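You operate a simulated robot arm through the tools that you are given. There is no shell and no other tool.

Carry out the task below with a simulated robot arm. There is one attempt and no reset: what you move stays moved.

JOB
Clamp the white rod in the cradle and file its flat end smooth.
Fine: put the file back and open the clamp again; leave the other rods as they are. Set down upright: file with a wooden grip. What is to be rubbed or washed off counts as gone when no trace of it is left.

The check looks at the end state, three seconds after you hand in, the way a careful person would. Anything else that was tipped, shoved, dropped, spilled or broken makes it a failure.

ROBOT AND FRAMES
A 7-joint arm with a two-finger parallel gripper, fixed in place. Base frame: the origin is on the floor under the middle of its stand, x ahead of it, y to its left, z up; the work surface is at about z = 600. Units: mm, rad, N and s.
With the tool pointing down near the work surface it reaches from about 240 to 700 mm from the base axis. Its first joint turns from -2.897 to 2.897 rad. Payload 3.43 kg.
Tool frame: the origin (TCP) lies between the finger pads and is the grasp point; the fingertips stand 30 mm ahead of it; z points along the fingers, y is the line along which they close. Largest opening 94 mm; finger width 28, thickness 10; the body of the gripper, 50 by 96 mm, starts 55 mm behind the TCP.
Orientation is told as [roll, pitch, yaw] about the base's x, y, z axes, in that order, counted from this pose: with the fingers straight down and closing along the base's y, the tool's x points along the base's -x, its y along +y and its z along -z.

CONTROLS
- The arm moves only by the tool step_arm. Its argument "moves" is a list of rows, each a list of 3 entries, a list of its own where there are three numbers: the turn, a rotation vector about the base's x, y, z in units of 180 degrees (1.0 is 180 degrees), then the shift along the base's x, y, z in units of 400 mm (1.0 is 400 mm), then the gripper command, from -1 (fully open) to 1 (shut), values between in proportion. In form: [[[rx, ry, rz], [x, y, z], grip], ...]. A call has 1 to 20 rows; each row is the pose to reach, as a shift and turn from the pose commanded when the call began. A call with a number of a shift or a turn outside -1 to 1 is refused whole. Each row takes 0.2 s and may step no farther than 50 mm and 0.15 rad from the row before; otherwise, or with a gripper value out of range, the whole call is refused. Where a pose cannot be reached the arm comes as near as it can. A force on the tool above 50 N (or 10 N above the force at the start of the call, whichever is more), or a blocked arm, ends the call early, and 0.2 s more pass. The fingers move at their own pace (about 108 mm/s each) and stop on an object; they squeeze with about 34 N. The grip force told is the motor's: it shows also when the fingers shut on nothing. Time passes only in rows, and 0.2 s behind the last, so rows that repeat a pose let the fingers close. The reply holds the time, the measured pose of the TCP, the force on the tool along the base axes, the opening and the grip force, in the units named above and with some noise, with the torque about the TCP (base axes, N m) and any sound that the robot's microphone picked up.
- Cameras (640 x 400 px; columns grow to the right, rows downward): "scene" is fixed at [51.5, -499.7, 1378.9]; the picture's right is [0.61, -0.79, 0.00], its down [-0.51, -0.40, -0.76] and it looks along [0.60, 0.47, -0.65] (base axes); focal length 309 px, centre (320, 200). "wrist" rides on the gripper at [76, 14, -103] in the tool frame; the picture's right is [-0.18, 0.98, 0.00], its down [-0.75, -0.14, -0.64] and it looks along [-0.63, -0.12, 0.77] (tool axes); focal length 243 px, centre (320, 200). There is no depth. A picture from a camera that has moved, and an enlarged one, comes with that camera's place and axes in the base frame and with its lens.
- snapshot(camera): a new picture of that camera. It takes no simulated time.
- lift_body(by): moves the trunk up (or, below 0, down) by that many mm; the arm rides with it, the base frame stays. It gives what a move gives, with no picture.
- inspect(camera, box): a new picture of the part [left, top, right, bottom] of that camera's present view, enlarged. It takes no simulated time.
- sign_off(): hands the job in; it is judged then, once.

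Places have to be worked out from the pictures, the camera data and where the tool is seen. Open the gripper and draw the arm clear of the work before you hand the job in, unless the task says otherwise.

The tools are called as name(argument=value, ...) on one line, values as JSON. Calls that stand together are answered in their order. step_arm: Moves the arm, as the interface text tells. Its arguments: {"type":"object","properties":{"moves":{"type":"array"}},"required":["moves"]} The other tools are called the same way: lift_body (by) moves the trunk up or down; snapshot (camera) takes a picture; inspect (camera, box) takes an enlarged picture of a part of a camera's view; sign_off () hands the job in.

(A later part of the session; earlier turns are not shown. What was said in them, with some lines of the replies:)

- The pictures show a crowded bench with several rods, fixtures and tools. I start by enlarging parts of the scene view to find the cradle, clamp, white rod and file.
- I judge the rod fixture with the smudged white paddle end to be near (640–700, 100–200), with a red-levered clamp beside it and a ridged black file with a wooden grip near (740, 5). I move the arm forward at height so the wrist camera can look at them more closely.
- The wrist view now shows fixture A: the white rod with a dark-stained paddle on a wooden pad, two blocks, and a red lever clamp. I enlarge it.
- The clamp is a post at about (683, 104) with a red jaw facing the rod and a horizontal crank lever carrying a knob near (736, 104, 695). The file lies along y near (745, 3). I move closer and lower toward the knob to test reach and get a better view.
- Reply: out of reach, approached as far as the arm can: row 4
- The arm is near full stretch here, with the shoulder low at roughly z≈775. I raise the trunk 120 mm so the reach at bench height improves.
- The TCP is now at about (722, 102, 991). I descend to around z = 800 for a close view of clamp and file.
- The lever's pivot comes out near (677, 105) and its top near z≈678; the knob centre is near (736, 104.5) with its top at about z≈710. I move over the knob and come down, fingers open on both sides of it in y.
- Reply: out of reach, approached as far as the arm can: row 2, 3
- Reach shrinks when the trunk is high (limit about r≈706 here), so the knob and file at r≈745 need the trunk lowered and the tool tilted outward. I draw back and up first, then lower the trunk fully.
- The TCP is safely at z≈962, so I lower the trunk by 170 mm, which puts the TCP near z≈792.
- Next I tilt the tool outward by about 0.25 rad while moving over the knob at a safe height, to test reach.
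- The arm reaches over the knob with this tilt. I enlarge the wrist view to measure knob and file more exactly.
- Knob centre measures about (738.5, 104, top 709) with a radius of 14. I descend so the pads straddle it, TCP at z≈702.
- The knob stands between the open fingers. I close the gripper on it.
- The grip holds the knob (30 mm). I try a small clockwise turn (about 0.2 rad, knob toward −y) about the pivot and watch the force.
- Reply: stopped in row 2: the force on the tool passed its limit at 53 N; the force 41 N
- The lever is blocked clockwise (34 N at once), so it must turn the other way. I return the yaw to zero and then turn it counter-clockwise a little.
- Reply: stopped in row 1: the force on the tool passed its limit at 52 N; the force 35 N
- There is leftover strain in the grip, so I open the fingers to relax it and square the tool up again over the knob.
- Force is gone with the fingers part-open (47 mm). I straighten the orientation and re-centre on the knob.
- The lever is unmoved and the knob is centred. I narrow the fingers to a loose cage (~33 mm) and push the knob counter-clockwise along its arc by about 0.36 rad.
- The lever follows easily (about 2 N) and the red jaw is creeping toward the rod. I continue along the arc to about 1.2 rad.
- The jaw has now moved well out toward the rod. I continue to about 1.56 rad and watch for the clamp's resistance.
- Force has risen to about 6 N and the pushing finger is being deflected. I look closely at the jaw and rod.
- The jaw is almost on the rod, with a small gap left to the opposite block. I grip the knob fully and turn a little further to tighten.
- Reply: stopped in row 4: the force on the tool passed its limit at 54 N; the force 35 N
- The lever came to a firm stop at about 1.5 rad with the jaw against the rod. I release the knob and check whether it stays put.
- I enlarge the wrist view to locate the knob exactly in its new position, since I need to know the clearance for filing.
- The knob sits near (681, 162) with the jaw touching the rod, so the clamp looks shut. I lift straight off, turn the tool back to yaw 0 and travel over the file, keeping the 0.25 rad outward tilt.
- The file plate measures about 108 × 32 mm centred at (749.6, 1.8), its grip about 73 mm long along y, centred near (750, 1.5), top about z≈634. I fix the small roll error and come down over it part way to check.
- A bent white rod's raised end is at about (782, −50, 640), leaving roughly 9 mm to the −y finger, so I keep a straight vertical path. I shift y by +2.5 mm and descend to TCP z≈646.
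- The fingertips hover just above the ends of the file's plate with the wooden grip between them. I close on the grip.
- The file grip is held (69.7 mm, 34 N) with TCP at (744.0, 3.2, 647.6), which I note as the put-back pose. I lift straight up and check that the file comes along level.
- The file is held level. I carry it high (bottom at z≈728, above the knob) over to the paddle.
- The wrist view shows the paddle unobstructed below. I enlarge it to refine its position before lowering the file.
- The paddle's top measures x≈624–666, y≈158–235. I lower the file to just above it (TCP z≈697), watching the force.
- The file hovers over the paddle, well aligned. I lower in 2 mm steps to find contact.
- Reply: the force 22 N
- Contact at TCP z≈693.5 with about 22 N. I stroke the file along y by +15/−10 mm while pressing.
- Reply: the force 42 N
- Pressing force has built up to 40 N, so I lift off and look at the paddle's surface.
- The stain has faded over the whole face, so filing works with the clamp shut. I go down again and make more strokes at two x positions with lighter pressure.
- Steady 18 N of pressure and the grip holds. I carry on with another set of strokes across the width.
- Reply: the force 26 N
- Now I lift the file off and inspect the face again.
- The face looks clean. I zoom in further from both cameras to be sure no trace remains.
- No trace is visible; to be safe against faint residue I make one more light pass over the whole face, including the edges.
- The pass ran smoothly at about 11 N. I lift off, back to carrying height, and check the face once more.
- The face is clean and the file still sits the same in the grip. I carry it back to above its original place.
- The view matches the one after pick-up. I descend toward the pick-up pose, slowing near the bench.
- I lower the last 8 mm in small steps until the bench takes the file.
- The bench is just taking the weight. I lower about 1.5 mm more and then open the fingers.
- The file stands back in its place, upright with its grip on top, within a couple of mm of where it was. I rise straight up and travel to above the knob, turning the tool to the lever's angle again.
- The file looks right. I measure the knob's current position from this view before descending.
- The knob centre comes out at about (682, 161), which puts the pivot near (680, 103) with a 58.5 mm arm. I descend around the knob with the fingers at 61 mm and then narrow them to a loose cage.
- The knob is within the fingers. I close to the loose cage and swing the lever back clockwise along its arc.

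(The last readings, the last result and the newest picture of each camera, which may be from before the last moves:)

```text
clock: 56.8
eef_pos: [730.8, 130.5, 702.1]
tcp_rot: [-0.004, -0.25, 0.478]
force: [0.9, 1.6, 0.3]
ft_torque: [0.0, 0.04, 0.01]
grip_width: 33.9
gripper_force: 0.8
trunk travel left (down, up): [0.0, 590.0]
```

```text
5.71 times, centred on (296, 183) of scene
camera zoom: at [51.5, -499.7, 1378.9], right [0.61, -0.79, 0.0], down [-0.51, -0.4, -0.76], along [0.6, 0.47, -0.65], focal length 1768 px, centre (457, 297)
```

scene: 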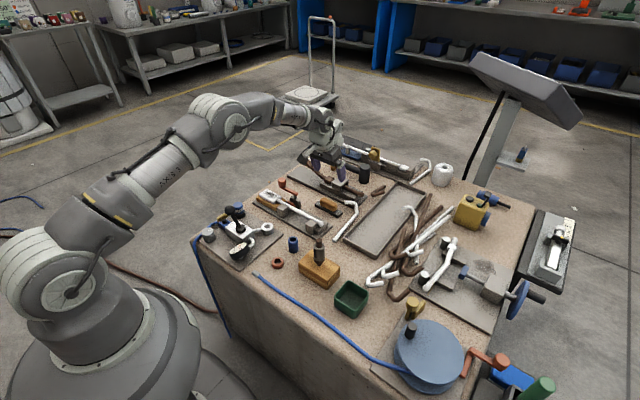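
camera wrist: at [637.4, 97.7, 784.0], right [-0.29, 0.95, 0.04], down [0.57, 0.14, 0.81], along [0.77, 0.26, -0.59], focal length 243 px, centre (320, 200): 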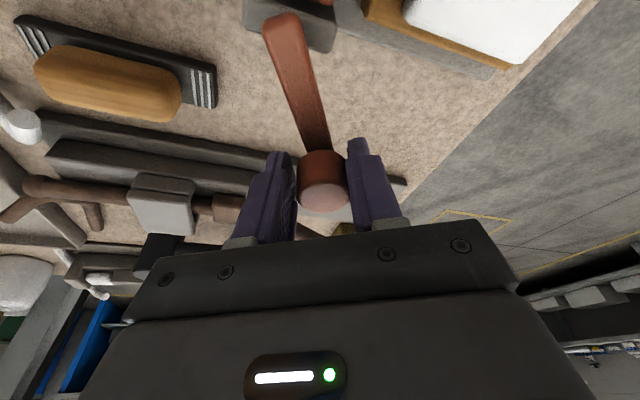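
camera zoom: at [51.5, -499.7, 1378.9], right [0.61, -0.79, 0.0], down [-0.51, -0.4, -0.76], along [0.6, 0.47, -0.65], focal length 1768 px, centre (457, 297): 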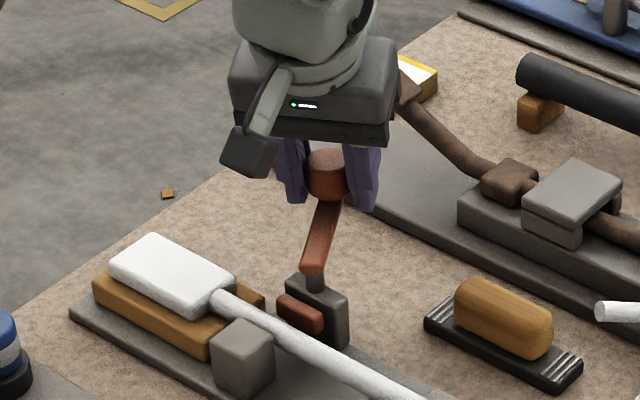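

The lever follows with under 2 N and the jaw is backing off. I finish the swing to the starting angle.

step_arm(moves=[[[0, 0, -0.0414], [0.0077, -0.0174, 0], 0.3], [[0, 0, -0.0828], [0.013, -0.0356, 0], 0.3], [[0, 0, -0.1241], [0.0159, -0.0544, 0], 0.3], [[0, 0, -0.1528], [0.0165, -0.0675, 0], 0.3], [[0, 0, -0.1655], [0.0164, -0.0733, 0], 0.3]])

snapshot(camera="wrist")

inspect(camera="scene", box=[240, 148, 352, 218])

```text
clock: 58.0
eef_pos: [737.8, 101.7, 703.6]
tcp_rot: [-0.002, -0.248, -0.039]
force: [0.5, 3.0, 1.5]
ft_torque: [-0.01, 0.06, 0.01]
grip_width: 34.9
gripper_force: 1.2
trunk travel left (down, up): [0.0, 590.0]
```

```text
taken
camera wrist: at [640.4, 119.9, 784.0], right [0.22, 0.97, 0.04], down [0.57, -0.16, 0.81], along [0.8, -0.15, -0.59], focal length 243 px, centre (320, 200)
```

wrist: 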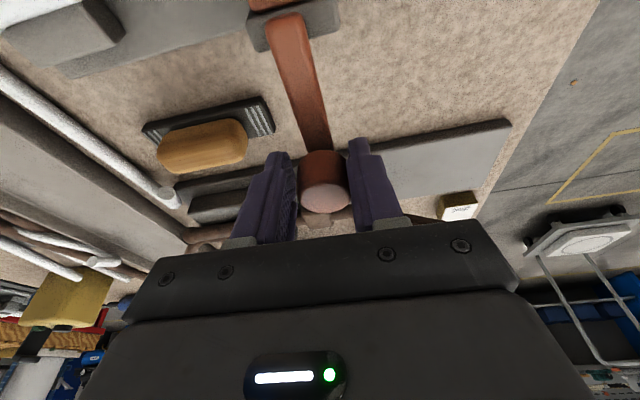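

```text
5.71 times, centred on (296, 183) of scene
camera zoom: at [51.5, -499.7, 1378.9], right [0.61, -0.79, 0.0], down [-0.51, -0.4, -0.76], along [0.6, 0.47, -0.65], focal length 1768 px, centre (457, 297)
```

zoom: 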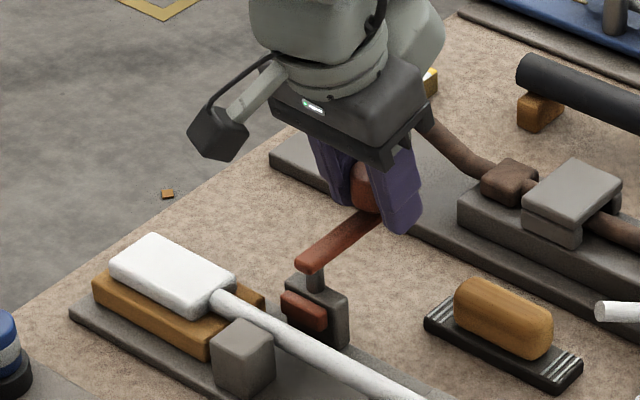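

The lever is back at its starting position, resting on its stop (3 N), and the jaw is drawn back. I re-centre on the knob, open the fingers and lift straight off.

step_arm(moves=[[[0, 0, 0.005], [0, 0.006, 0], 0], [[0, 0, 0.01], [0, 0.006, 0], -0.2], [[0, 0, 0.01], [0, 0.006, 0.08], -0.2], [[0, 0, 0.01], [0, 0.006, 0.18], -0.2], [[0, 0, 0.01], [0, 0.006, 0.28], -0.5]])

inspect(camera="scene", box=[240, 148, 368, 228])

snapshot(camera="wrist")

```text
clock: 59.2
eef_pos: [738.3, 103.0, 815.7]
tcp_rot: [-0.005, -0.25, -0.007]
force: [0.1, -0.1, -0.4]
ft_torque: [0.0, 0.03, -0.01]
grip_width: 70.4
gripper_force: 0.1
trunk travel left (down, up): [0.0, 590.0]
```

```text
5.00 times, centred on (304, 188) of scene
camera zoom: at [51.5, -499.7, 1378.9], right [0.61, -0.79, 0.0], down [-0.51, -0.4, -0.76], along [0.6, 0.47, -0.65], focal length 1547 px, centre (400, 260)
```

zoom: 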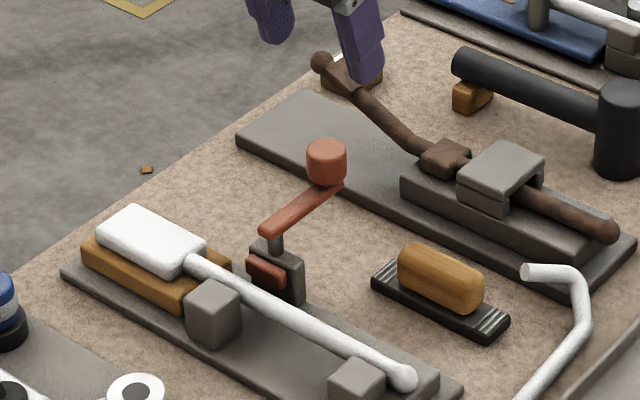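

```text
taken
camera wrist: at [638.9, 118.8, 896.1], right [0.19, 0.98, 0.04], down [0.57, -0.14, 0.81], along [0.8, -0.13, -0.59], focal length 243 px, centre (320, 200)
```

wrist: 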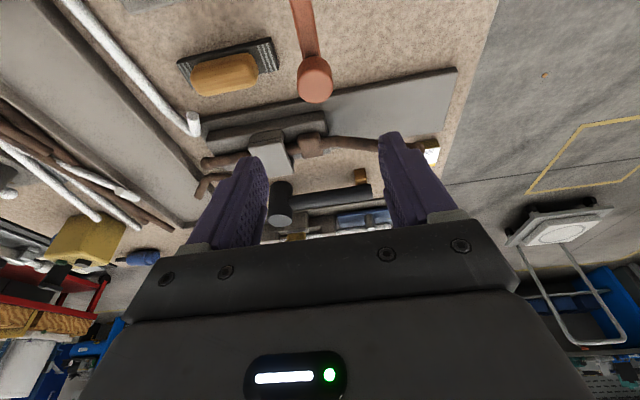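

All looks in order. I draw the arm back and up to near its starting pose, removing the tilt, and fully open the gripper.

step_arm(moves=[[[0, 0.01, 0], [-0.08, 0, 0.03], -1], [[0, 0.02, 0], [-0.17, 0, 0.06], -1], [[0, 0.03, 0], [-0.26, 0, 0.09], -1], [[0, 0.04, 0], [-0.35, 0, 0.12], -1], [[0, 0.05, 0], [-0.44, 0.01, 0.15], -1], [[0, 0.06, 0], [-0.53, 0.02, 0.18], -1], [[0, 0.07, 0], [-0.62, 0.03, 0.2], -1], [[0, 0.0796, 0], [-0.71, 0.04, 0.22], -1], [[0, 0.0796, 0], [-0.8, 0.04, 0.22], -1], [[0, 0.0796, 0], [-0.85, 0.04, 0.22], -1]])

snapshot(camera="scene")

inspect(camera="scene", box=[250, 160, 346, 220])

inspect(camera="scene", box=[280, 130, 440, 230])

```text
clock: 61.4
eef_pos: [397.8, 118.3, 904.7]
tcp_rot: [-0.003, 0.0, -0.008]
force: [-0.4, 0.8, 0.7]
ft_torque: [0.0, 0.0, -0.02]
grip_width: 94.0
gripper_force: 0.1
trunk travel left (down, up): [0.0, 590.0]
```

```text
taken
```

scene: 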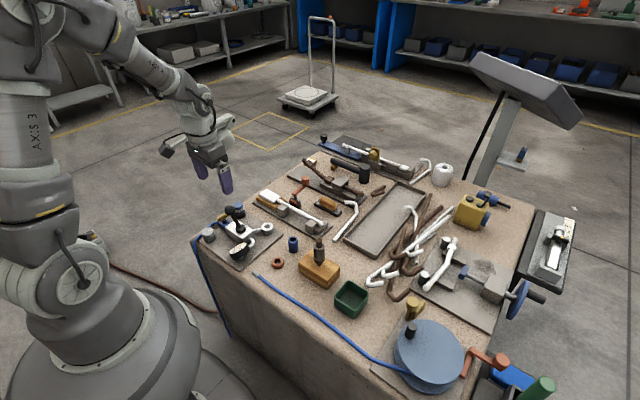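

```text
6.67 times, centred on (298, 190) of scene
camera zoom: at [51.5, -499.7, 1378.9], right [0.61, -0.79, 0.0], down [-0.51, -0.4, -0.76], along [0.6, 0.47, -0.65], focal length 2063 px, centre (467, 267)
```

zoom: 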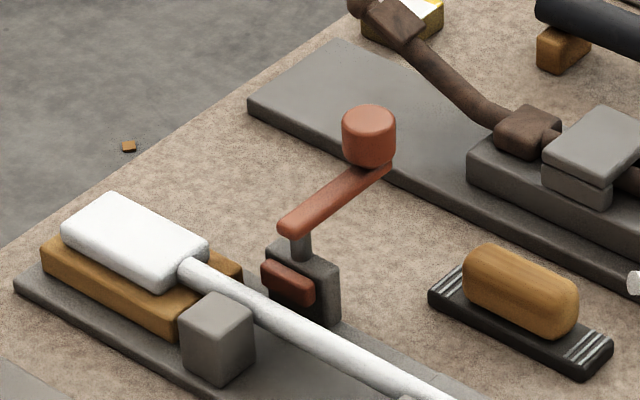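

```text
4.00 times, centred on (360, 180) of scene
camera zoom: at [51.5, -499.7, 1378.9], right [0.61, -0.79, 0.0], down [-0.51, -0.4, -0.76], along [0.6, 0.47, -0.65], focal length 1238 px, centre (160, 280)
```

zoom: 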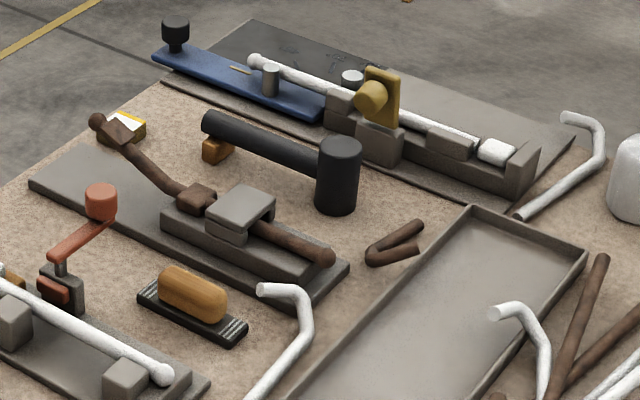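

The final pictures match the start: the lever is open in its original position, the file is upright within about 2 mm of its place, the paddle is clean white and the other rods are untouched. The arm is clear with the gripper open, so I hand the job in.

sign_off()

```text
The job is handed in.
```

I clamped the white rod in its cradle and filed its flat end. No trace of the dark marks showed in close-up views from both cameras, and I handed the job in. I haven't had the check's result.

- **Clamp:** it closed against the rod with a firm stop and held during filing. It is open again, with the lever back where it started.
- **File:** it stands upright with the wooden grip on top, about 2 mm from its original spot.
- **Everything else:** the other rods and tools look the same as in the first pictures, and nothing was knocked over. The arm is drawn back clear of the bench with the gripper open.

My first try turned the clamp lever the wrong way. It hit its stop at about 50 N, and I saw no damage or movement from it.
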